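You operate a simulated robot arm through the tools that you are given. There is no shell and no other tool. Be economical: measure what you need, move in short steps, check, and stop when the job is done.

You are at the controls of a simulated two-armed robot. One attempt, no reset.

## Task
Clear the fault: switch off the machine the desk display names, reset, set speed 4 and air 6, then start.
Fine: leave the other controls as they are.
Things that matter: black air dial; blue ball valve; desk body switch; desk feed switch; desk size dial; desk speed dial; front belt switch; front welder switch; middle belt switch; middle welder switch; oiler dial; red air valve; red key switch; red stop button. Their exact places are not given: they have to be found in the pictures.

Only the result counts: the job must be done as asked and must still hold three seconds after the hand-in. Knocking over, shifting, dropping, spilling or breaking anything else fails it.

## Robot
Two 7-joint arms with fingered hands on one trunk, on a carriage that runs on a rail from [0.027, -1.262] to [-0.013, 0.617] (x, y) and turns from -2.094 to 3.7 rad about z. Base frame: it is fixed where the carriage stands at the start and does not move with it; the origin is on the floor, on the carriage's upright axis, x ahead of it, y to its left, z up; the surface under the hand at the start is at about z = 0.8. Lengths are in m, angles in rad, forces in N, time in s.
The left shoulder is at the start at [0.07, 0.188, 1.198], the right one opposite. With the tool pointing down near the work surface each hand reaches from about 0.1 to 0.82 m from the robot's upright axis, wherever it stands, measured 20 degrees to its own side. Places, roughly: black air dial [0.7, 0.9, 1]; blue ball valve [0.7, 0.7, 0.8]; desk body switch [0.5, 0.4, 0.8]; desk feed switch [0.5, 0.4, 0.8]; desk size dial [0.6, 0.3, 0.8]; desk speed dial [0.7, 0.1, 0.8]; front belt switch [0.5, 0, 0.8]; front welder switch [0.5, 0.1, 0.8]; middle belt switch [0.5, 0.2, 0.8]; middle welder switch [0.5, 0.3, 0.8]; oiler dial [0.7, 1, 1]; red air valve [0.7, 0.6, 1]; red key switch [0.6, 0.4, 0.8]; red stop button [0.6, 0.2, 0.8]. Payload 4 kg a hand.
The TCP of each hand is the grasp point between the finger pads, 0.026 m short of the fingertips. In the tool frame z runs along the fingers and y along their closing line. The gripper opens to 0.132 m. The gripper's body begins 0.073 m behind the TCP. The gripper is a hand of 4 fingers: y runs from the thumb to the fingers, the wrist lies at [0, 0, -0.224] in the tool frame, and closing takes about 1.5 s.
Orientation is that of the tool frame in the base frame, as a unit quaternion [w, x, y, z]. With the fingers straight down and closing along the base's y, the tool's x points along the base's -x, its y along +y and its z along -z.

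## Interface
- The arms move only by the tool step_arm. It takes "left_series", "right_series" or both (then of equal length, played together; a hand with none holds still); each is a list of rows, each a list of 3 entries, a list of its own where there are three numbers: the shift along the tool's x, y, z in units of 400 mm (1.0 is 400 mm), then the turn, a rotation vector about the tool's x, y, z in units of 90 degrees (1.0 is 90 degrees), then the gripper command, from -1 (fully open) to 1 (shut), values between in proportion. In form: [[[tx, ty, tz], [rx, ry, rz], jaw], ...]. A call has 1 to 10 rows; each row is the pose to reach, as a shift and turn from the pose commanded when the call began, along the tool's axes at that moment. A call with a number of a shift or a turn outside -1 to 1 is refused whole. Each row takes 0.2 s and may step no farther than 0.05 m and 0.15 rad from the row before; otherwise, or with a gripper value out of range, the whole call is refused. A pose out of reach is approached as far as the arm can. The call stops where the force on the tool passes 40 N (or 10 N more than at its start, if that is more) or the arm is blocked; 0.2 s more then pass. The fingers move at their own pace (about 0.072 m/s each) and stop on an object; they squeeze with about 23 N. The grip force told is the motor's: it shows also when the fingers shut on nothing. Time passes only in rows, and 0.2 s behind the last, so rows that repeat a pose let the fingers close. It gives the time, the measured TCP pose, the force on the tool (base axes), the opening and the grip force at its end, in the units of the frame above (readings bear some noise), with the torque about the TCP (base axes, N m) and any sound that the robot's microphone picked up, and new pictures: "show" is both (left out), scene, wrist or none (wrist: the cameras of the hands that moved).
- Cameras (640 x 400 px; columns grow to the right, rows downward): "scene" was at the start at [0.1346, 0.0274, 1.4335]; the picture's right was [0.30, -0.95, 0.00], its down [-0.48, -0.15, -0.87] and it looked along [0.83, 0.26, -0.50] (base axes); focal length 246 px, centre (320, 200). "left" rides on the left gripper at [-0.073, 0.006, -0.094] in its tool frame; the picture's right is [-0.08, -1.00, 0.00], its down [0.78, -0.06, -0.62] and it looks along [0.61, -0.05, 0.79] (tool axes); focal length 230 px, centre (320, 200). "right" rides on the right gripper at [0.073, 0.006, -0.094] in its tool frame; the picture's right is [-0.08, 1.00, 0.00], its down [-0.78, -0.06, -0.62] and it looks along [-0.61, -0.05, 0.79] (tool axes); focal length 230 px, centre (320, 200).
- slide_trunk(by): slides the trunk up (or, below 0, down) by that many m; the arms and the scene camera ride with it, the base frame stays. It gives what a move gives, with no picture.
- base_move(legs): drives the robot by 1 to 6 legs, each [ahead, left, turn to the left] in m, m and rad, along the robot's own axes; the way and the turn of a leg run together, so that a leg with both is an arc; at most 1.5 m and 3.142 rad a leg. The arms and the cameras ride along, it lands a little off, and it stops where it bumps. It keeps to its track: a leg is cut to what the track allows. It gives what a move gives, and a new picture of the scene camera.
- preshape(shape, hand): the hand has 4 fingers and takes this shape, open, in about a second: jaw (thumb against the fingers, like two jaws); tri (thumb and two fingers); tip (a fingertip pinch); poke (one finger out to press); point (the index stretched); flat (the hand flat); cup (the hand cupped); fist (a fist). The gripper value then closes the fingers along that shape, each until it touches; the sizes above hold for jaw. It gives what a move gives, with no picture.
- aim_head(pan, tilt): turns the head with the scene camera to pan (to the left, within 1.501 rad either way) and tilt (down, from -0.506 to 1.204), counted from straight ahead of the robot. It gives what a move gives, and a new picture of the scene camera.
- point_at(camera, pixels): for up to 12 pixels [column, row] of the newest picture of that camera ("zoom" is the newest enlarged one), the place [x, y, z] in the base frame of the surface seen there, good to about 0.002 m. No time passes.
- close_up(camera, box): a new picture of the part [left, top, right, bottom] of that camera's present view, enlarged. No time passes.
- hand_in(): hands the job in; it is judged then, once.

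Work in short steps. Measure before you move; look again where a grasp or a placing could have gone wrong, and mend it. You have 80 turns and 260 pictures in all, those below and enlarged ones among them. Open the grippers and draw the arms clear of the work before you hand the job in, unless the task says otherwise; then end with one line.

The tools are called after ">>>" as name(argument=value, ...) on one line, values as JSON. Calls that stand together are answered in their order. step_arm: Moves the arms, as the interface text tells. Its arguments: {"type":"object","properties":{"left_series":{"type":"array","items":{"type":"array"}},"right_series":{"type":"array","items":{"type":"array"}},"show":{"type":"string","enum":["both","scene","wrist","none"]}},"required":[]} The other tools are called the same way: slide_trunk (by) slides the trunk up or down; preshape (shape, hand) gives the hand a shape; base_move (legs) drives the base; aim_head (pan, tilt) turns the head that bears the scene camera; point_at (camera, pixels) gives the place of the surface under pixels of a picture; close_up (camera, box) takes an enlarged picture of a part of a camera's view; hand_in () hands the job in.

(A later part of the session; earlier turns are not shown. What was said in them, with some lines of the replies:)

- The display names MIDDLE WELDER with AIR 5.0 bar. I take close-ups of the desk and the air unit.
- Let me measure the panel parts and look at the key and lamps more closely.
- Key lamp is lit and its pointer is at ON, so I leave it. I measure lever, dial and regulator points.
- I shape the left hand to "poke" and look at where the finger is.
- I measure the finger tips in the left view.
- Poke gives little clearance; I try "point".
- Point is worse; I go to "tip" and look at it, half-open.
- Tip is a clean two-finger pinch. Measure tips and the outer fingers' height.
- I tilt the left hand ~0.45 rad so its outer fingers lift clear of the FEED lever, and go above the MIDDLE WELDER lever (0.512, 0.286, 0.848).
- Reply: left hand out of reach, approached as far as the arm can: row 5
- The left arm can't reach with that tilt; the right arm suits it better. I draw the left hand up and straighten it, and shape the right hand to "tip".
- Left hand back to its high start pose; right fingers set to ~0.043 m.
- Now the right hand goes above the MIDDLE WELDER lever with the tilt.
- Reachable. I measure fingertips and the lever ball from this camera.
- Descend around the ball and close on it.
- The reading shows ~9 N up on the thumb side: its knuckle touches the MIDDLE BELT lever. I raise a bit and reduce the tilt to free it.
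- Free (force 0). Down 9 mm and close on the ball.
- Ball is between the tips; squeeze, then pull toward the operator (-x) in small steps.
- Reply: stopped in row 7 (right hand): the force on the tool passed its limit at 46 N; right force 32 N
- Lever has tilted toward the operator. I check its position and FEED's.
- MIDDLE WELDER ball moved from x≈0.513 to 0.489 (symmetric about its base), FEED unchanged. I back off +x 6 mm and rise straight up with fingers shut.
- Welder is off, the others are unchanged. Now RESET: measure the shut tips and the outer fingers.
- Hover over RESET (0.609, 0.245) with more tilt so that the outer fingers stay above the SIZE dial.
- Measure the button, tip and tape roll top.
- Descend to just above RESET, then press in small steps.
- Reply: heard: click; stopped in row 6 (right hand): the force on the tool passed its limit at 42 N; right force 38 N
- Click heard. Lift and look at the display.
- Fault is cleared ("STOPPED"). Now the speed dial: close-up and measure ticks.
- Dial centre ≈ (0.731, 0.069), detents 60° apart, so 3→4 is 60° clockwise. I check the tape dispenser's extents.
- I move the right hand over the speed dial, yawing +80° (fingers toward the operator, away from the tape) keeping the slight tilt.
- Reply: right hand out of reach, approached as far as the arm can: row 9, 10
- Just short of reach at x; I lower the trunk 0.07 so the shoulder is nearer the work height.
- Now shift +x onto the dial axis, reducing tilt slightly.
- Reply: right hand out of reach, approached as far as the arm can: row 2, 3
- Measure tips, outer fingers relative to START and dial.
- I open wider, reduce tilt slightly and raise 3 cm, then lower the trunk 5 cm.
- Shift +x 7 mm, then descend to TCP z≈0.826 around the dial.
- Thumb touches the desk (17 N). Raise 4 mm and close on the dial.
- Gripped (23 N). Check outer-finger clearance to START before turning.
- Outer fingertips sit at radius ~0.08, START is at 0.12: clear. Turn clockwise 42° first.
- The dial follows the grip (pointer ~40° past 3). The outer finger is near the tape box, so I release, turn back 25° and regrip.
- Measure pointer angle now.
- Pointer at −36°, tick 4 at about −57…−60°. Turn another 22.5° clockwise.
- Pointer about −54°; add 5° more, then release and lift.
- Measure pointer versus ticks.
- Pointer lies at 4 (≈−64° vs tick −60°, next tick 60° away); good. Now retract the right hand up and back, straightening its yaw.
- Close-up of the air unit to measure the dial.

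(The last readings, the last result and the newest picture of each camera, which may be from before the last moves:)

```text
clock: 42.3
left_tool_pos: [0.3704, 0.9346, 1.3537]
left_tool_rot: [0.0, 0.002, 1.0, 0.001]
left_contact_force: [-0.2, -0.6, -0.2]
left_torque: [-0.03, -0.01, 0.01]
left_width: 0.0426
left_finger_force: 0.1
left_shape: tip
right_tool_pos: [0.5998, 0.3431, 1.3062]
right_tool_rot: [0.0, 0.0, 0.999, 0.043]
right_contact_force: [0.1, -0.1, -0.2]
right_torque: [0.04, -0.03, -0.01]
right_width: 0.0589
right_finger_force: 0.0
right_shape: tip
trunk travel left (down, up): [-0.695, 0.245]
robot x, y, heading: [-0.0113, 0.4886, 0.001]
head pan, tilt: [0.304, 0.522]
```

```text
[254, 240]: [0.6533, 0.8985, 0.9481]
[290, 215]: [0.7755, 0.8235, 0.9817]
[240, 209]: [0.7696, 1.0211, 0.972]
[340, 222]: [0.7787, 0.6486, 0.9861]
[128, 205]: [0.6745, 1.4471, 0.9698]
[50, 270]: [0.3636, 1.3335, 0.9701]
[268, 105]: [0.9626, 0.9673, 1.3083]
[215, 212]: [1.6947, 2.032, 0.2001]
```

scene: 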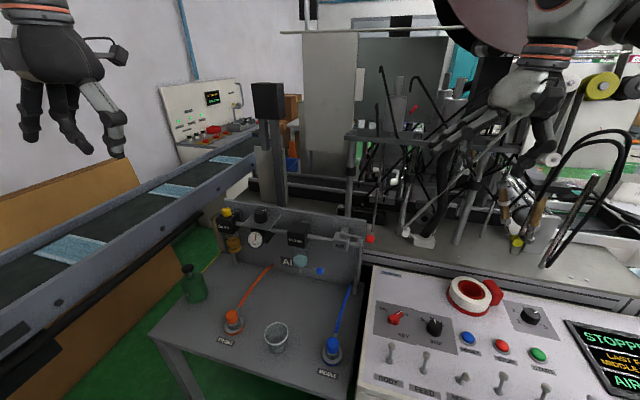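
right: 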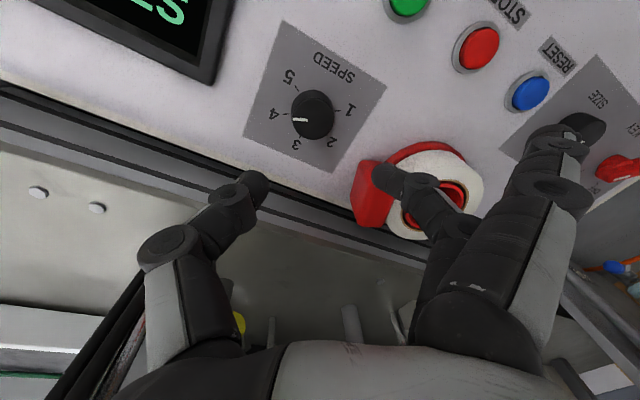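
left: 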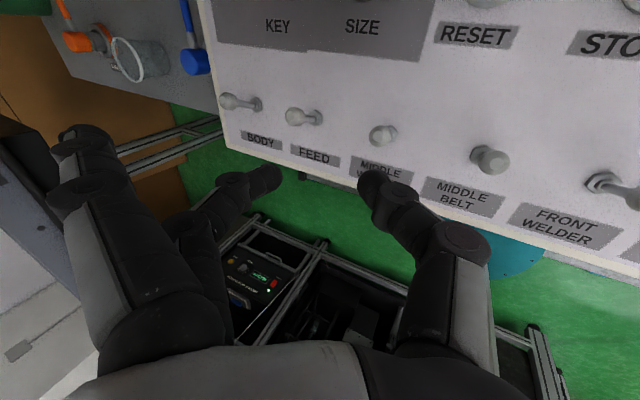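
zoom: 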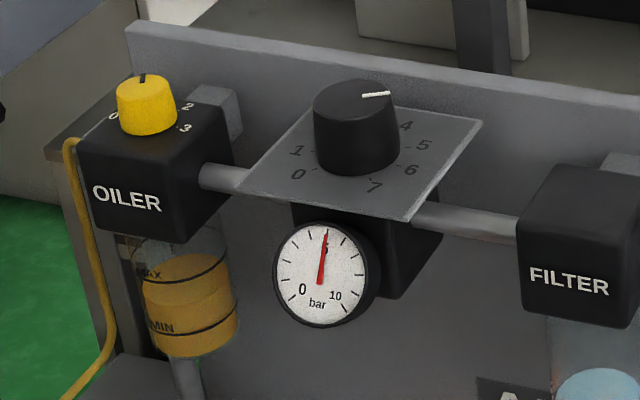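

Air dial: centre (0.710, 0.898), top z 1.028, marks 40° apart; pointer at 5 (−57°), 6 is 40° clockwise. Base left 0.1 more.

>>> base_move(legs=[[0, 0.11, 0]])

```text
clock: 43.5
left_tool_pos: [0.3694, 1.0383, 1.355]
left_tool_rot: [0.001, 0.003, 1.0, 0.002]
left_contact_force: [0.7, 0.5, 0.3]
left_torque: [0.05, -0.01, 0.02]
left_width: 0.0429
left_finger_force: 0.1
left_shape: tip
right_tool_pos: [0.5978, 0.4479, 1.3056]
right_tool_rot: [0.0, 0.002, 0.999, 0.041]
right_contact_force: [-0.3, 0.3, 0.7]
right_torque: [-0.01, -0.01, -0.03]
right_width: 0.0586
right_finger_force: 0.0
right_shape: tip
trunk travel left (down, up): [-0.695, 0.245]
robot x, y, heading: [-0.0161, 0.5971, -0.004]
head pan, tilt: [0.304, 0.522]
```

scene: 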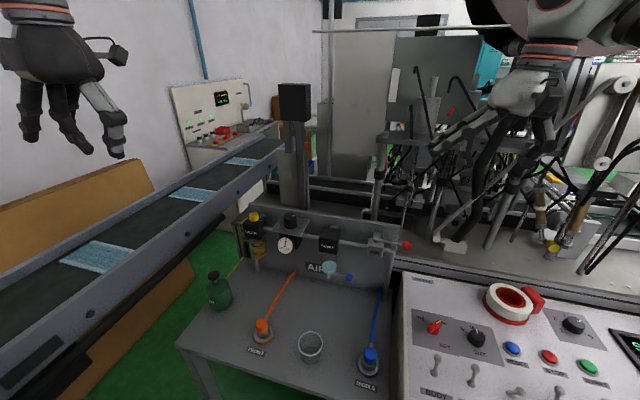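

Left hand to a hover over the air dial with yaw +77°.

>>> step_arm(left_series=[[[-0.083, -0.035, 0.03], [0, 0, -0.085], 0.15], [[-0.166, -0.07, 0.07], [0, 0, -0.17], 0.1], [[-0.248, -0.105, 0.12], [0, 0, -0.255], 0.1], [[-0.331, -0.14, 0.18], [0, 0, -0.34], 0.1], [[-0.414, -0.175, 0.24], [0, 0, -0.425], 0.1], [[-0.496, -0.21, 0.3], [0, 0, -0.51], 0.1], [[-0.579, -0.245, 0.36], [0, 0, -0.595], 0.1], [[-0.662, -0.28, 0.42], [0, 0, -0.68], 0.1], [[-0.745, -0.315, 0.48], [0, 0, -0.765], 0.1], [[-0.8275, -0.35, 0.55], [0, 0, -0.85], 0.1]])

```text
clock: 45.7
left_tool_pos: [0.6725, 0.9142, 1.1356]
left_tool_rot: [0.002, -0.619, 0.786, -0.001]
left_contact_force: [0.1, 0.3, 0.6]
left_torque: [0.0, -0.03, -0.01]
left_width: 0.0587
left_finger_force: 0.0
left_shape: tip
left hand out of reach, approached as far as the arm can: row 10
right_tool_pos: [0.5978, 0.4492, 1.3056]
right_tool_rot: [0.0, 0.0, 0.999, 0.042]
right_contact_force: [-0.3, 0.6, 0.2]
right_torque: [0.0, 0.01, 0.02]
right_width: 0.0588
right_finger_force: 0.1
right_shape: tip
trunk travel left (down, up): [-0.695, 0.245]
robot x, y, heading: [-0.0109, 0.5956, -0.008]
head pan, tilt: [0.304, 0.522]
```

scene: 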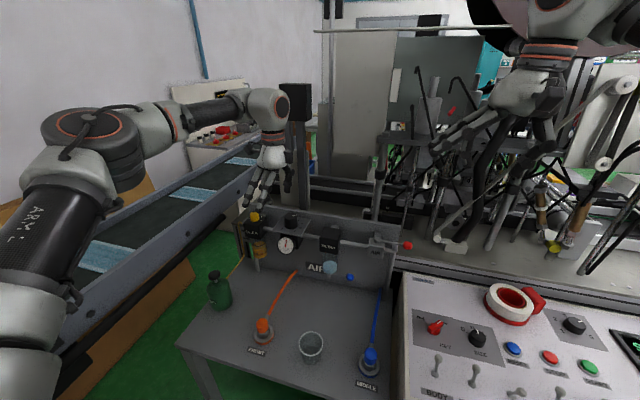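
left: 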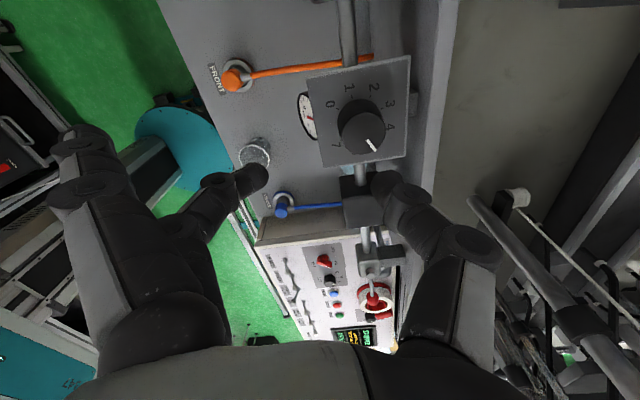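

Short of reach; I turn the base right 0.25 rad to bring the left shoulder forward, and pan the head back.

>>> base_move(legs=[[0, 0, -0.25]])

>>> aim_head(pan=0.65, tilt=0.55)

```text
clock: 46.9
left_tool_pos: [0.7319, 0.7298, 1.135]
left_tool_rot: [0.0, -0.512, 0.859, -0.002]
left_contact_force: [-0.2, -0.6, 0.7]
left_torque: [0.02, 0.01, 0.0]
left_width: 0.0589
left_finger_force: 0.0
left_shape: tip
right_tool_pos: [0.5412, 0.3019, 1.3058]
right_tool_rot: [0.005, 0.129, 0.991, 0.041]
right_contact_force: [-0.1, 0.4, 0.1]
right_torque: [0.04, 0.01, 0.01]
right_width: 0.0589
right_finger_force: 0.1
right_shape: tip
trunk travel left (down, up): [-0.695, 0.245]
robot x, y, heading: [-0.0129, 0.5949, -0.262]
head pan, tilt: [0.304, 0.522]
```

scene: 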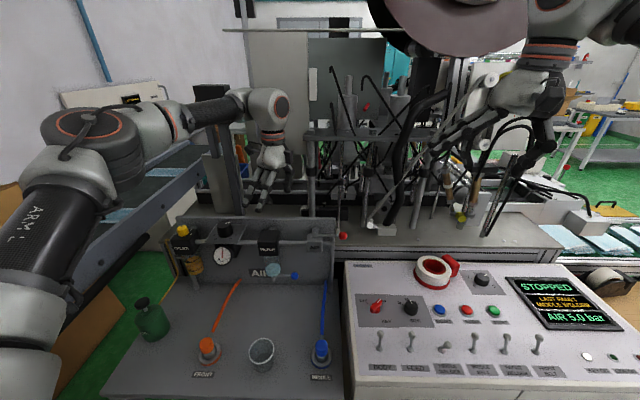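

```text
clock: 47.8
left_tool_pos: [0.7302, 0.7292, 1.1354]
left_tool_rot: [0.001, -0.512, 0.859, -0.001]
left_contact_force: [-0.6, 0.4, 0.1]
left_torque: [0.03, 0.02, -0.03]
left_width: 0.0586
left_finger_force: 0.1
left_shape: tip
right_tool_pos: [0.5421, 0.3006, 1.3053]
right_tool_rot: [0.006, 0.129, 0.991, 0.041]
right_contact_force: [0.3, 0.3, -0.3]
right_torque: [0.0, -0.02, 0.01]
right_width: 0.0586
right_finger_force: 0.0
right_shape: tip
trunk travel left (down, up): [-0.695, 0.245]
robot x, y, heading: [-0.0104, 0.5947, -0.257]
head pan, tilt: [0.649, 0.55]
```

scene: 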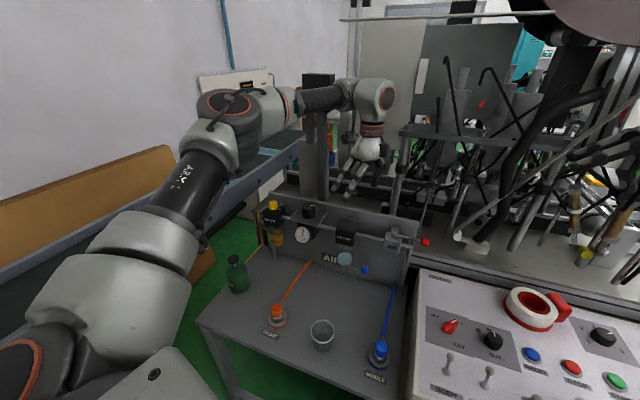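

Now move left hand over the dial centre at z 1.09, yaw +10°.

>>> step_arm(left_series=[[[-0.087, 0.061, 0.0], [0, 0, -0.03], 0.1], [[-0.174, 0.122, 0.04], [0, 0, -0.06], 0.1], [[-0.261, 0.184, 0.08], [0, 0, -0.09], 0.1], [[-0.348, 0.245, 0.1125], [0, 0, -0.11], 0.1], [[-0.348, 0.245, 0.1125], [0, 0, -0.11], 0.1]])

>>> close_up(camera="left", box=[160, 60, 480, 260])

```text
clock: 49.0
left_tool_pos: [0.7091, 0.8965, 1.0915]
left_tool_rot: [0.0, -0.585, 0.811, -0.001]
left_contact_force: [0.3, 0.4, 0.7]
left_torque: [0.01, -0.02, -0.04]
left_width: 0.0588
left_finger_force: 0.1
left_shape: tip
right_tool_pos: [0.542, 0.2988, 1.3058]
right_tool_rot: [0.006, 0.129, 0.991, 0.041]
right_contact_force: [-0.6, 0.7, -0.5]
right_torque: [0.02, 0.05, 0.03]
right_width: 0.0587
right_finger_force: 0.1
right_shape: tip
trunk travel left (down, up): [-0.695, 0.245]
robot x, y, heading: [-0.0132, 0.5961, -0.262]
head pan, tilt: [0.649, 0.55]
```

scene: 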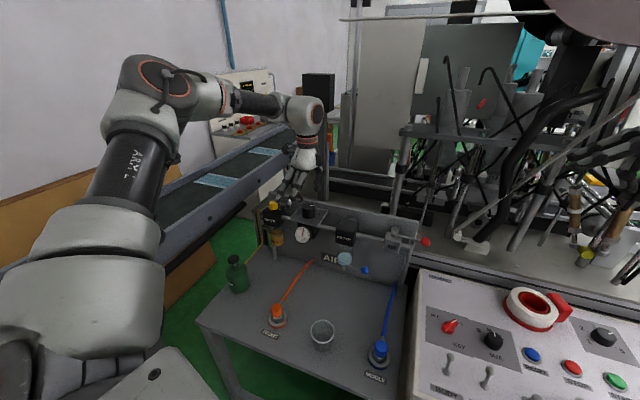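
left: 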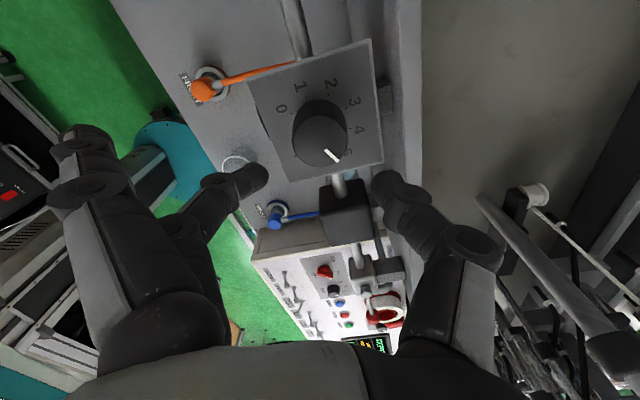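

```text
2.00 times, centred on (320, 160) of left
```

zoom: 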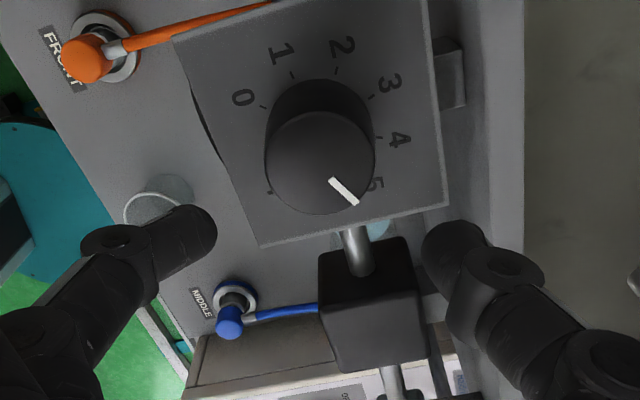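

Reached. Check tip alignment against the dial.

>>> point_at(camera="left", pixels=[[255, 178], [262, 190], [385, 183], [378, 190], [320, 140], [300, 130], [345, 130], [320, 162], [333, 155], [336, 158]])

```text
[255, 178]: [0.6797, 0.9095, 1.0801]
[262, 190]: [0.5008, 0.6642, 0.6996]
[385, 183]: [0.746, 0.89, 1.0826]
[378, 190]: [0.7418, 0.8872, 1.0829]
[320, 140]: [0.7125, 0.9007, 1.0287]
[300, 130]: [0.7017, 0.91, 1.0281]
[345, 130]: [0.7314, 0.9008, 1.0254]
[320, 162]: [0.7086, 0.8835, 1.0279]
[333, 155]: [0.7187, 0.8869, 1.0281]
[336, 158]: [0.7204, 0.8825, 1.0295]
```

Aligned. Descend to TCP z 1.024 and close on the dial.

>>> step_arm(left_series=[[[0, 0, 0.085], [0, 0, 0], 0.1], [[0, 0.003, 0.168], [0, 0, 0], 0.1], [[0, 0.003, 0.168], [0, 0, 0], 0.5], [[0, 0.003, 0.17], [0, 0, 0], 0.9], [[0, 0.003, 0.17], [0, 0, 0], 1], [[0, 0.003, 0.17], [0, 0, 0], 1]])

>>> close_up(camera="left", box=[160, 60, 480, 260])

>>> close_up(camera="scene", box=[245, 160, 355, 250])

```text
clock: 50.4
left_tool_pos: [0.7104, 0.8956, 1.0222]
left_tool_rot: [0.001, -0.585, 0.811, -0.001]
left_contact_force: [-1.9, -4.4, -2.0]
left_torque: [-0.04, 0.0, 0.02]
left_width: 0.0359
left_finger_force: 22.8
left_shape: tip
right_tool_pos: [0.5406, 0.3009, 1.3061]
right_tool_rot: [0.005, 0.129, 0.991, 0.041]
right_contact_force: [0.6, -0.4, 0.2]
right_torque: [-0.01, -0.01, 0.02]
right_width: 0.0586
right_finger_force: 0.0
right_shape: tip
trunk travel left (down, up): [-0.695, 0.245]
robot x, y, heading: [-0.015, 0.5962, -0.259]
head pan, tilt: [0.649, 0.55]
```

scene: 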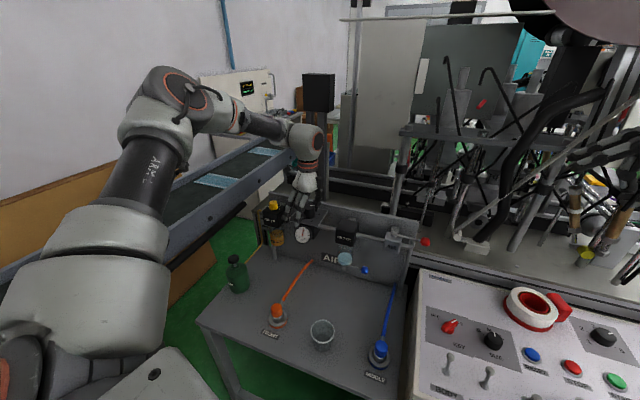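
left: 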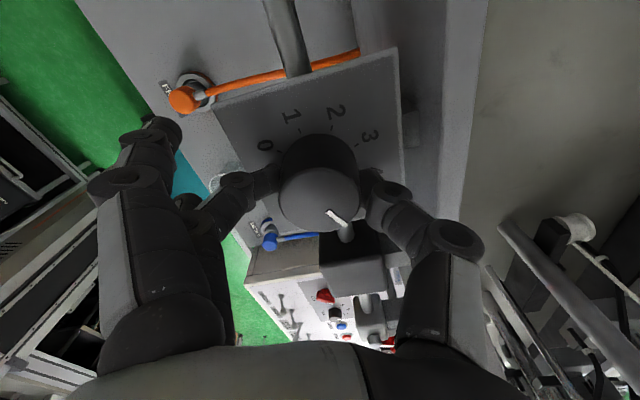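

```text
2.00 times, centred on (320, 160) of left
```

zoom: 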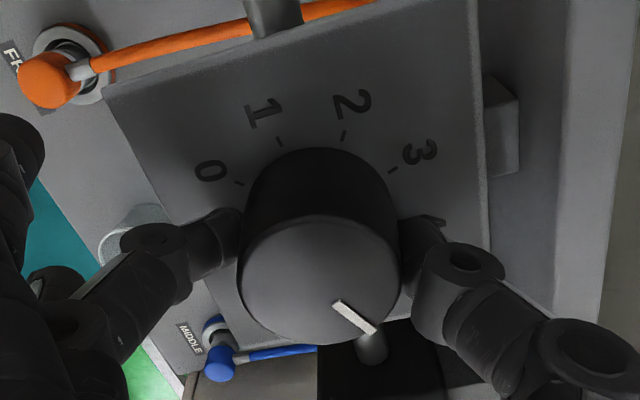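

```text
4.44 times, centred on (300, 205) of scene
```

zoom: 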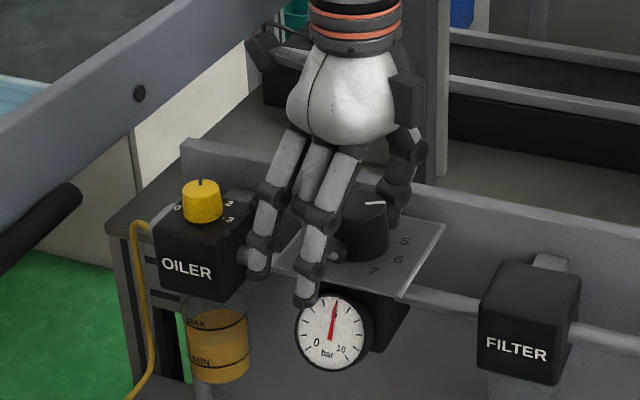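

Gripped. The left outer finger looks near the OILER body; measure before turning.

>>> point_at(camera="zoom", pixels=[[258, 265], [262, 235], [306, 290], [310, 262], [232, 280], [236, 240], [185, 265], [240, 215], [205, 200], [200, 183], [160, 240]])

```text
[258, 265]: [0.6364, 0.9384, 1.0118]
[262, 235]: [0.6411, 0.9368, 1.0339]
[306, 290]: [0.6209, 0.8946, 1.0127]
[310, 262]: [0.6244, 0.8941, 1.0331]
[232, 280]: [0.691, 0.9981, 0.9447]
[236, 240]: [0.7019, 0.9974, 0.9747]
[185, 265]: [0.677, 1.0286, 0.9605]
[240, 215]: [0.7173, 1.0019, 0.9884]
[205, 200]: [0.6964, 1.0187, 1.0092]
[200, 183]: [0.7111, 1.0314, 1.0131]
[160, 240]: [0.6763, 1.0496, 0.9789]
```

Clear by ~1.4 cm after a 40° turn. Turn clockwise 40°.

>>> step_arm(left_series=[[[0, 0.003, 0], [0, 0, 0.09], 1], [[0, 0.003, 0], [0, 0, 0.18], 1], [[0, 0.003, 0], [0, 0, 0.27], 1], [[0, 0.003, 0], [0, 0, 0.36], 1], [[0, 0.003, 0], [0, 0, 0.445], 1], [[0, 0.003, 0], [0, 0, 0.445], 1]])

>>> close_up(camera="scene", box=[245, 160, 355, 250])

>>> close_up(camera="left", box=[160, 60, 480, 260])

```text
clock: 51.8
left_tool_pos: [0.7092, 0.8969, 1.0221]
left_tool_rot: [0.001, -0.269, 0.963, 0.001]
left_contact_force: [-4.8, -8.7, -4.6]
left_torque: [-0.12, 0.06, -0.02]
left_width: 0.0356
left_finger_force: 22.8
left_shape: tip
right_tool_pos: [0.5403, 0.3008, 1.3063]
right_tool_rot: [0.006, 0.129, 0.991, 0.042]
right_contact_force: [0.5, 0.9, 0.1]
right_torque: [-0.01, 0.01, -0.02]
right_width: 0.0588
right_finger_force: 0.0
right_shape: tip
trunk travel left (down, up): [-0.695, 0.245]
robot x, y, heading: [-0.0114, 0.5984, -0.26]
head pan, tilt: [0.649, 0.55]
```

scene: 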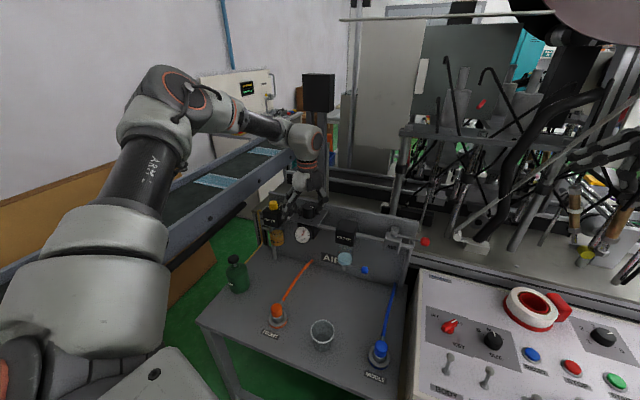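
left: 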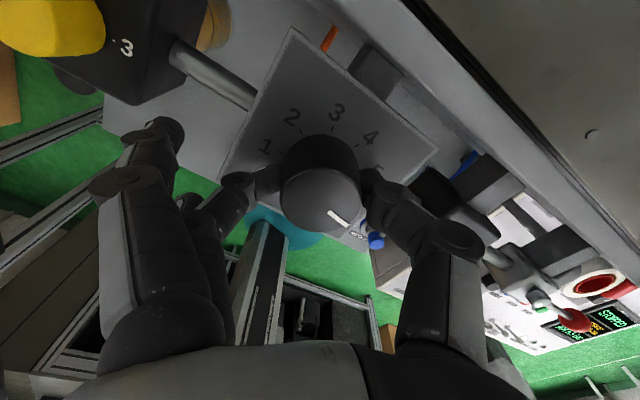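

```text
4.44 times, centred on (300, 205) of scene
```

zoom: 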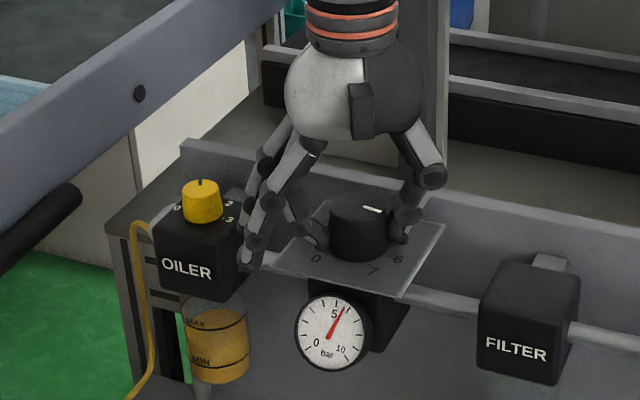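

```text
2.00 times, centred on (320, 160) of left
```

zoom: 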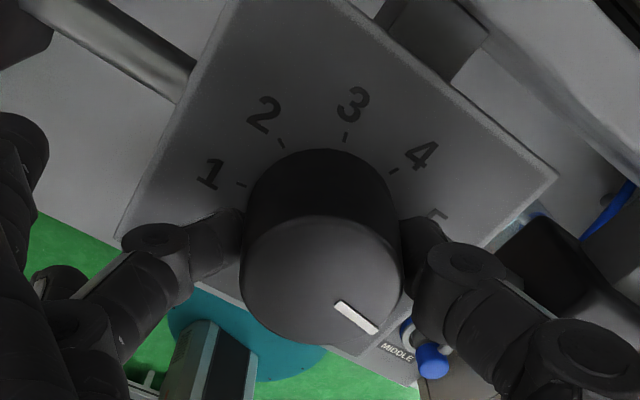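

The gauge needle moved to about 6. I read the desk display by panning the head and zoom on the gauge/pointer.

>>> close_up(camera="scene", box=[290, 195, 350, 245])

>>> aim_head(pan=0.1, tilt=0.55)

>>> point_at(camera="left", pixels=[[328, 211], [337, 218], [346, 224]])

```text
8.00 times, centred on (320, 220) of scene
```

zoom: 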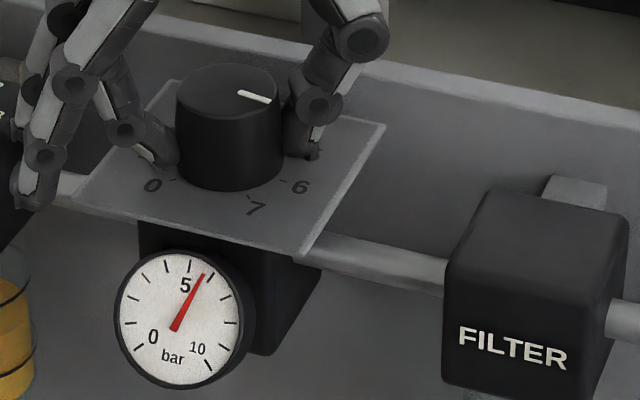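

```text
clock: 52.7
left_tool_pos: [0.709, 0.8979, 1.0233]
left_tool_rot: [0.0, -0.27, 0.963, 0.0]
left_contact_force: [-6.6, -8.7, -6.2]
left_torque: [-0.16, 0.13, -0.04]
left_width: 0.0357
left_finger_force: 23.5
left_shape: tip
right_tool_pos: [0.5407, 0.2995, 1.3071]
right_tool_rot: [0.006, 0.129, 0.991, 0.042]
right_contact_force: [0.1, -0.6, 0.3]
right_torque: [-0.01, 0.0, 0.01]
right_width: 0.0587
right_finger_force: 0.0
right_shape: tip
trunk travel left (down, up): [-0.695, 0.245]
robot x, y, heading: [-0.014, 0.5955, -0.257]
head pan, tilt: [0.099, 0.55]
```

scene: 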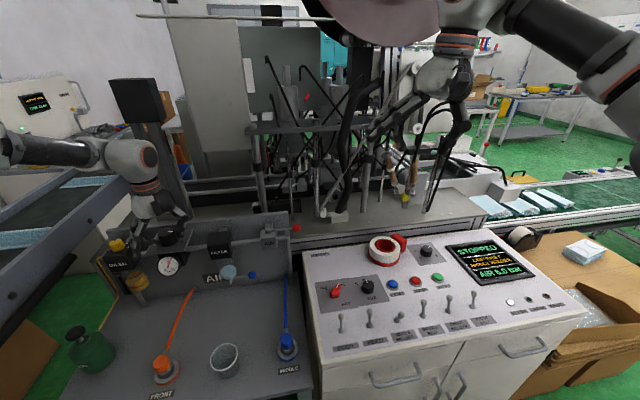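

```text
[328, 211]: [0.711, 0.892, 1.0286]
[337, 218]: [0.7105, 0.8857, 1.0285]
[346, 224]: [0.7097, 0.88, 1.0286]
```

>>> close_up(camera="scene", box=[430, 230, 540, 295])

```text
5.82 times, centred on (485, 262) of scene
```

zoom: 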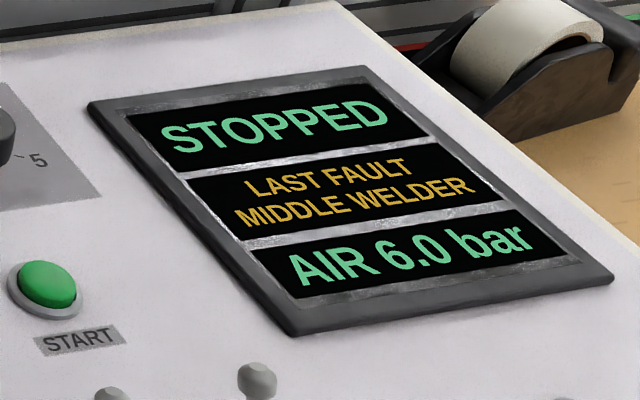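

AIR 6.0 bar. Release and lift straight up, then recheck.

>>> step_arm(left_series=[[[0, 0.003, 0], [0, 0, 0], 0.3], [[0, 0.003, -0.005], [0, 0, 0], 0.1], [[0, 0.003, -0.03], [0, 0, 0], 0.1], [[0, 0, -0.12], [0, 0, 0], 0.1], [[0, 0, -0.24], [0, 0, 0], 0.1], [[0, 0, -0.36], [0, 0, 0], 0.1], [[0, 0, -0.48], [0, 0, 0], 0.1]])

>>> close_up(camera="scene", box=[430, 230, 540, 295])

>>> close_up(camera="scene", box=[90, 200, 310, 340])

```text
clock: 54.3
left_tool_pos: [0.7082, 0.8969, 1.2144]
left_tool_rot: [0.001, -0.27, 0.963, 0.0]
left_contact_force: [-0.2, 0.2, -0.2]
left_torque: [0.0, -0.04, 0.01]
left_width: 0.0586
left_finger_force: 0.0
left_shape: tip
right_tool_pos: [0.5402, 0.2995, 1.3062]
right_tool_rot: [0.006, 0.129, 0.991, 0.041]
right_contact_force: [-0.4, -0.2, -0.2]
right_torque: [0.07, 0.0, 0.01]
right_width: 0.0588
right_finger_force: 0.1
right_shape: tip
trunk travel left (down, up): [-0.695, 0.245]
robot x, y, heading: [-0.0139, 0.5953, -0.261]
head pan, tilt: [0.099, 0.55]
```

scene: 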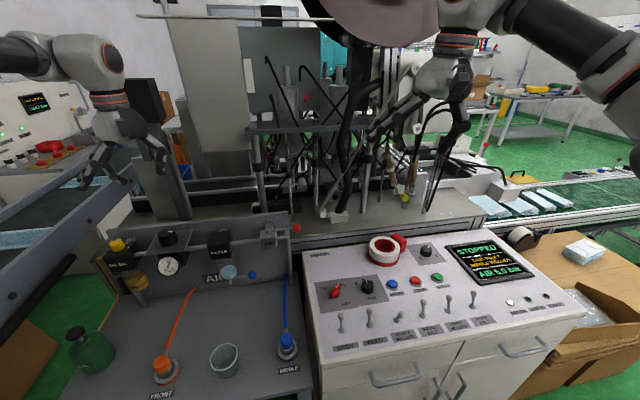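
left: 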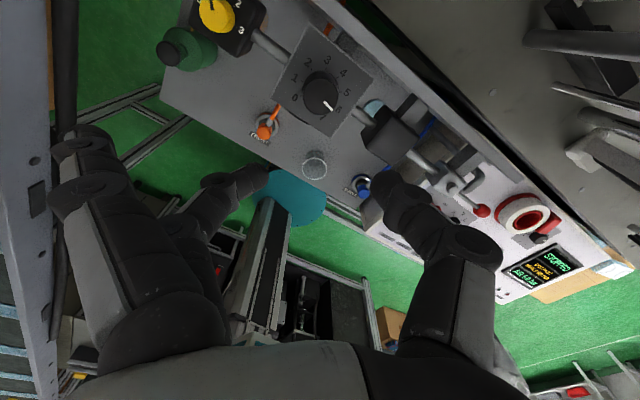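

```text
5.82 times, centred on (485, 262) of scene
```

zoom: 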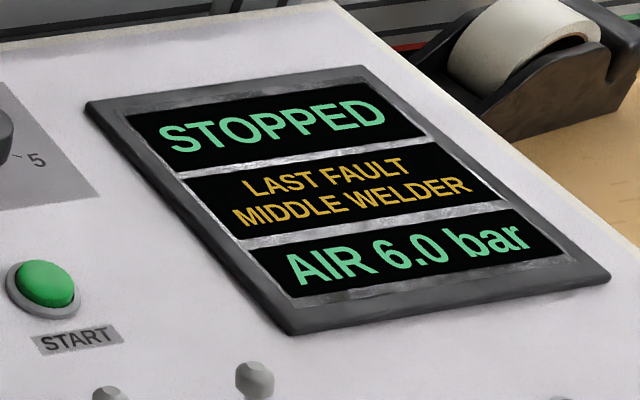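

```text
2.86 times, centred on (200, 270) of scene
```

zoom: 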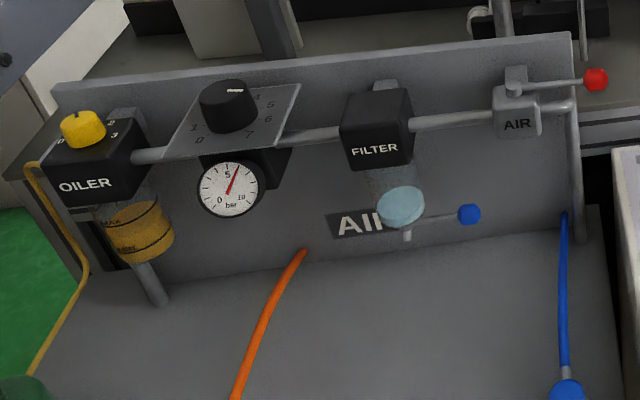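

All good. Retract the left hand, then turn the base back and drive right to reach START with the right hand.

>>> step_arm(left_series=[[[0.08, 0.05, -0.05], [0, 0, 0.05], 0.1], [[0.17, 0.1, -0.1], [0, 0, 0.1], 0.1], [[0.26, 0.155, -0.15], [0, 0, 0.15], 0.1], [[0.345, 0.21, -0.2], [0, 0, 0.2], 0.1], [[0.43, 0.26, -0.23], [0, 0, 0.25], 0.1], [[0.515, 0.31, -0.25], [0, 0, 0.3], 0.1], [[0.6, 0.361, -0.25], [0, 0, 0.345], 0.1]], show="none")

>>> base_move(legs=[[0, 0, 0.26], [0, -0.4, 0]])

>>> aim_head(pan=0.0, tilt=0.6)

```text
clock: 55.9
left_tool_pos: [0.4265, 0.9026, 1.3116]
left_tool_rot: [0.001, -0.003, 1.0, 0.0]
left_contact_force: [-0.5, -0.8, 0.4]
left_torque: [0.01, -0.01, 0.0]
left_width: 0.0589
left_finger_force: 0.0
left_shape: tip
right_tool_pos: [0.5398, 0.3017, 1.3073]
right_tool_rot: [0.007, 0.129, 0.991, 0.042]
right_contact_force: [0.0, -0.1, 0.1]
right_torque: [0.0, -0.03, -0.01]
right_width: 0.0584
right_finger_force: 0.0
right_shape: tip
trunk travel left (down, up): [-0.695, 0.245]
robot x, y, heading: [-0.0115, 0.5956, -0.259]
head pan, tilt: [0.099, 0.55]
```

```text
clock: 59.3
left_tool_pos: [0.3422, 0.6191, 1.3111]
left_tool_rot: [0.001, -0.135, 0.991, -0.001]
left_contact_force: [0.6, -0.5, 0.2]
left_torque: [0.01, -0.01, 0.05]
left_width: 0.0589
left_finger_force: 0.1
left_shape: tip
right_tool_pos: [0.6069, 0.0697, 1.3063]
right_tool_rot: [0.001, -0.004, 0.999, 0.042]
right_contact_force: [-0.8, 1.0, -0.7]
right_torque: [-0.02, 0.03, 0.0]
right_width: 0.0588
right_finger_force: 0.1
right_shape: tip
trunk travel left (down, up): [-0.695, 0.245]
robot x, y, heading: [-0.0073, 0.2038, 0.009]
head pan, tilt: [0.099, 0.55]
```

scene: 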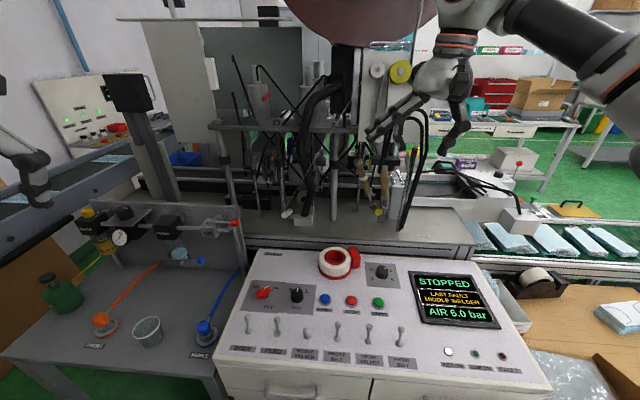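

```text
clock: 60.0
left_tool_pos: [0.3414, 0.6159, 1.3133]
left_tool_rot: [0.001, -0.136, 0.991, 0.0]
left_contact_force: [-0.6, 0.1, 0.4]
left_torque: [0.04, 0.0, -0.05]
left_width: 0.0587
left_finger_force: 0.1
left_shape: tip
right_tool_pos: [0.6081, 0.066, 1.3045]
right_tool_rot: [0.001, -0.004, 0.999, 0.042]
right_contact_force: [0.0, 0.1, -0.2]
right_torque: [-0.01, -0.02, 0.0]
right_width: 0.0586
right_finger_force: 0.1
right_shape: tip
trunk travel left (down, up): [-0.695, 0.245]
robot x, y, heading: [-0.0049, 0.2091, 0.005]
head pan, tilt: [0.0, 0.6]
```

scene: 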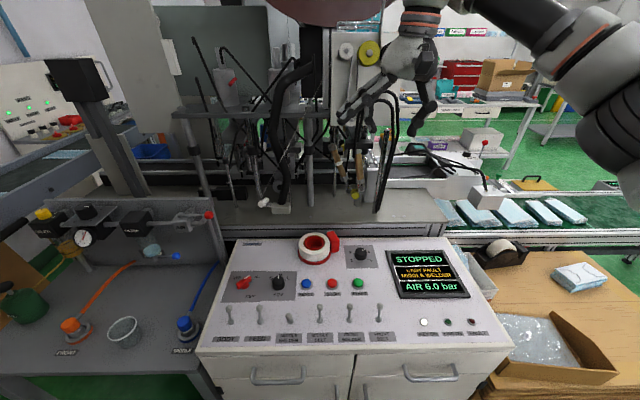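

AIR 6.0 holds. Right hand down to a hover over START (0.613, 0.093) with fingers shut and the same tilt as for RESET.

>>> step_arm(right_series=[[[0, -0.003, 0.11], [0, 0, 0], 1], [[0, -0.005, 0.22], [-0.03, 0, 0], 1], [[0, -0.008, 0.33], [-0.06, 0, 0], 1], [[-0.002, -0.01, 0.44], [-0.1, 0, 0], 1], [[-0.004, -0.013, 0.55], [-0.14, 0, 0], 1], [[-0.005, -0.016, 0.66], [-0.18, 0, 0], 1], [[-0.006, -0.018, 0.77], [-0.22, 0, 0], 1], [[-0.008, -0.02, 0.88], [-0.249, 0, 0], 1], [[-0.008, -0.022, 0.98], [-0.249, 0, 0], 1]])

>>> close_up(camera="right", box=[160, 60, 560, 310])

```text
clock: 62.0
left_tool_pos: [0.3412, 0.6175, 1.3116]
left_tool_rot: [0.0, -0.136, 0.991, 0.0]
left_contact_force: [-0.7, 0.2, -0.4]
left_torque: [0.02, 0.03, -0.01]
left_width: 0.0587
left_finger_force: 0.1
left_shape: tip
right_tool_pos: [0.606, 0.0927, 0.9128]
right_tool_rot: [-0.001, -0.004, 0.972, 0.236]
right_contact_force: [0.0, -0.5, -0.7]
right_torque: [0.03, 0.0, -0.01]
right_width: 0.0
right_finger_force: 22.8
right_shape: tip
trunk travel left (down, up): [-0.695, 0.245]
robot x, y, heading: [-0.0023, 0.2025, 0.008]
head pan, tilt: [0.0, 0.6]
```

scene: 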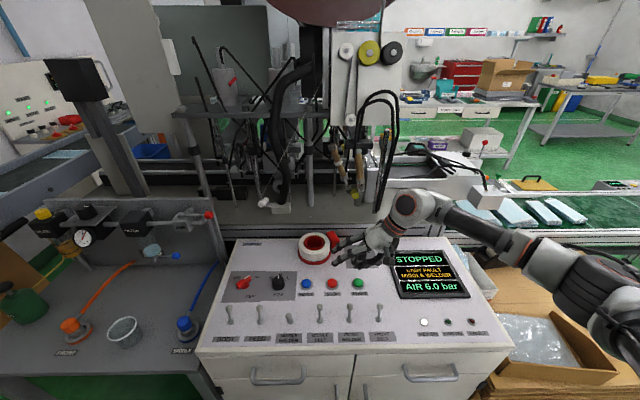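
right: 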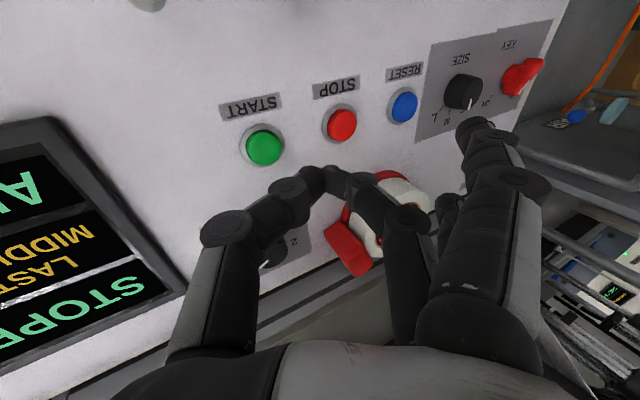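

```text
1.60 times, centred on (360, 185) of right
```

zoom: 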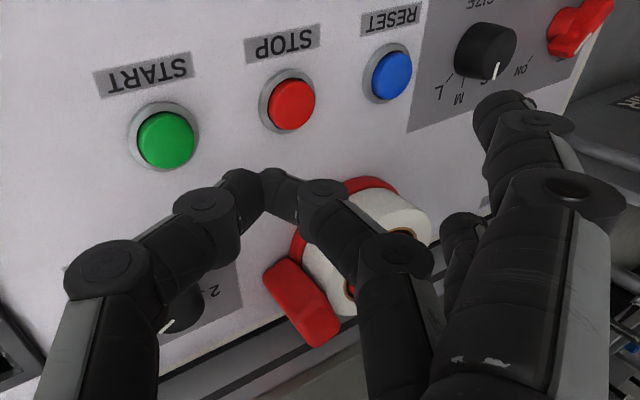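

>>> point_at(camera="right", pixels=[[264, 147], [312, 175], [318, 190], [470, 130], [450, 205], [340, 125], [305, 188], [225, 230]])

```text
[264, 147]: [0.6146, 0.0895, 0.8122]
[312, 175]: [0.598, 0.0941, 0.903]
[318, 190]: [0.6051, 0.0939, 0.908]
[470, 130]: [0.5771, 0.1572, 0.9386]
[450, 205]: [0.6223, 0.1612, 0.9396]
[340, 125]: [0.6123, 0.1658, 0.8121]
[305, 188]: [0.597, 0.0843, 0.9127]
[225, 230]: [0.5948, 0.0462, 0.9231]
```

Start button centre (0.614, 0.090); descend and press.

>>> step_arm(right_series=[[[-0.02, -0.04, 0.08], [0, 0, 0], 1], [[-0.02, -0.084, 0.167], [0, 0, 0], 1], [[-0.02, -0.093, 0.1845], [0, 0, 0], 1], [[-0.02, -0.0985, 0.1955], [0, 0, 0], 1], [[-0.02, -0.103, 0.2045], [0, 0, 0], 1], [[-0.02, -0.1075, 0.2135], [0, 0, 0], 1]])

>>> close_up(camera="scene", box=[220, 230, 500, 370])

```text
clock: 63.4
left_tool_pos: [0.3386, 0.6166, 1.3135]
left_tool_rot: [0.002, -0.135, 0.991, -0.001]
left_contact_force: [0.3, 0.0, 0.5]
left_torque: [-0.01, -0.02, 0.0]
left_width: 0.0588
left_finger_force: 0.0
left_shape: tip
right_tool_pos: [0.6169, 0.0914, 0.8227]
right_tool_rot: [0.002, -0.005, 0.971, 0.237]
right_contact_force: [1.4, -7.9, 27.6]
right_torque: [0.22, -0.08, -0.01]
right_width: 0.0001
right_finger_force: 22.8
right_shape: tip
trunk travel left (down, up): [-0.695, 0.245]
robot x, y, heading: [-0.0055, 0.2091, 0.002]
head pan, tilt: [0.0, 0.6]
heard: click
```

scene: 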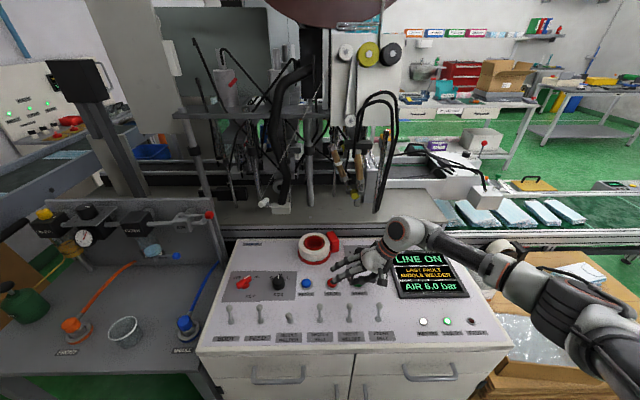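
right: 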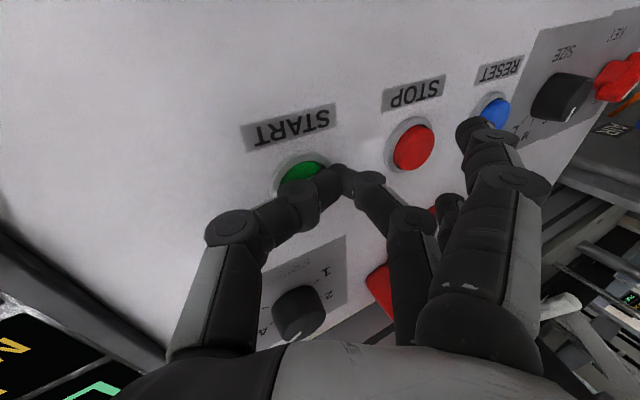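

```text
2.29 times, centred on (360, 300) of scene
```

zoom: 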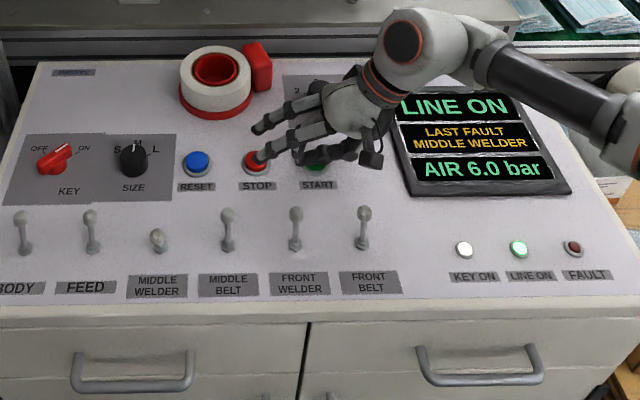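

LINE ON, AIR 6.0 bar. Lift straight up, then open.

>>> step_arm(right_series=[[[0, 0.051, -0.1], [0, 0, 0], 1], [[0, 0.103, -0.2], [0, 0, 0], 1], [[0, 0.154, -0.3], [0, 0, 0], 1], [[0, 0.206, -0.4], [0, 0, 0], 1], [[0, 0.257, -0.5], [0, 0, 0], 0.5], [[0, 0.308, -0.6], [0.06, 0, 0], 0], [[0, 0.36, -0.7], [0.12, 0, 0], -1], [[0, 0.38, -0.78], [0.2, 0, 0], -1]], left_series=[[[0, 0, 0], [0, 0, 0], 0], [[0, 0, 0], [0, 0, 0], -0.5], [[0, 0, 0], [0, 0, 0], -1], [[0, 0, 0], [0, 0, 0], -1], [[0, 0, 0], [0, 0, 0], -1], [[0, 0, 0], [0, 0, 0], -1], [[0, 0, 0], [0, 0, 0], -1], [[0, 0, 0], [0, 0, 0], -1]], show="scene")

>>> close_up(camera="scene", box=[200, 220, 500, 370])

>>> close_up(camera="scene", box=[325, 235, 405, 285])

```text
clock: 65.2
left_tool_pos: [0.3412, 0.617, 1.3113]
left_tool_rot: [0.001, -0.135, 0.991, -0.002]
left_contact_force: [-0.5, 1.4, -0.6]
left_torque: [0.01, 0.0, 0.01]
left_width: 0.1317
left_finger_force: 0.1
left_shape: tip
right_tool_pos: [0.616, 0.0863, 1.1678]
right_tool_rot: [-0.001, -0.004, 0.997, 0.08]
right_contact_force: [-0.6, -1.0, -0.6]
right_torque: [-0.04, -0.03, 0.02]
right_width: 0.1074
right_finger_force: 0.0
right_shape: tip
trunk travel left (down, up): [-0.695, 0.245]
robot x, y, heading: [-0.0086, 0.205, 0.006]
head pan, tilt: [0.0, 0.6]
```

scene: 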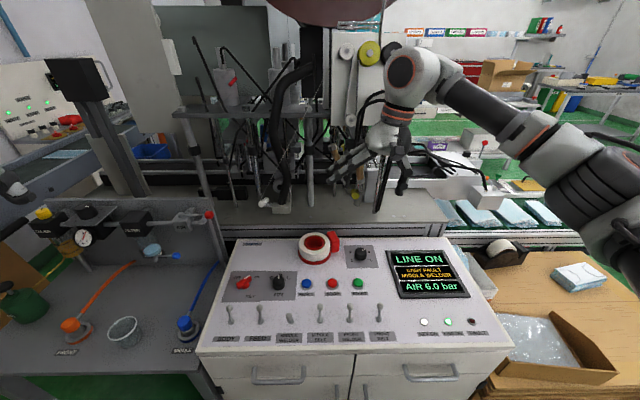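

```text
2.13 times, centred on (350, 295) of scene
```

zoom: 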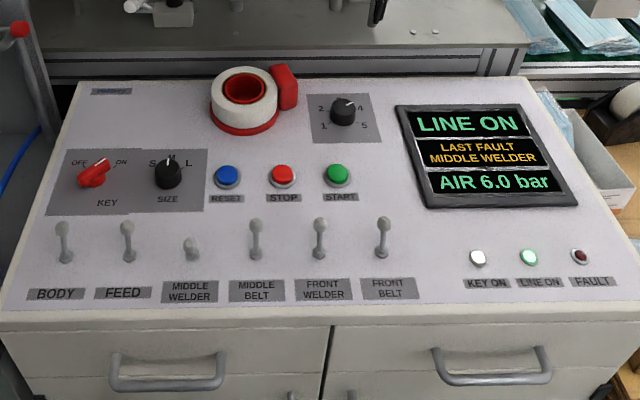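

```text
8.00 times, centred on (365, 260) of scene
```

zoom: 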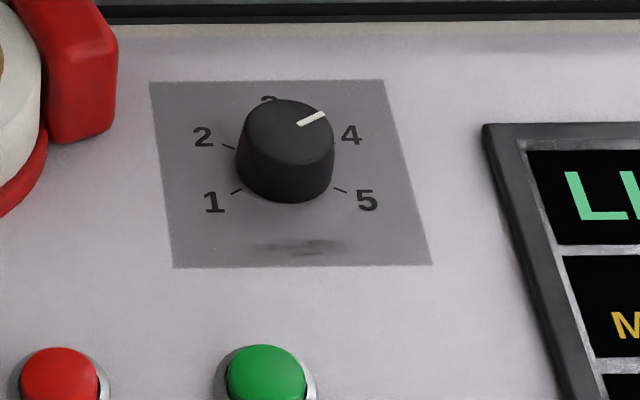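

Line is on, speed points at 4, air reads 6.0, only MIDDLE WELDER is off, and both hands are open and clear. Handing in.

>>> hand_in()

```text
The job is handed in.
```

I cleared the fault: the middle welder is off, the fault is reset, speed is set to 4 and air reads 6.0 bar, and the display shows LINE ON. The other controls look unchanged, and nothing was knocked over. The job has been handed in, but I have not seen the judged result.
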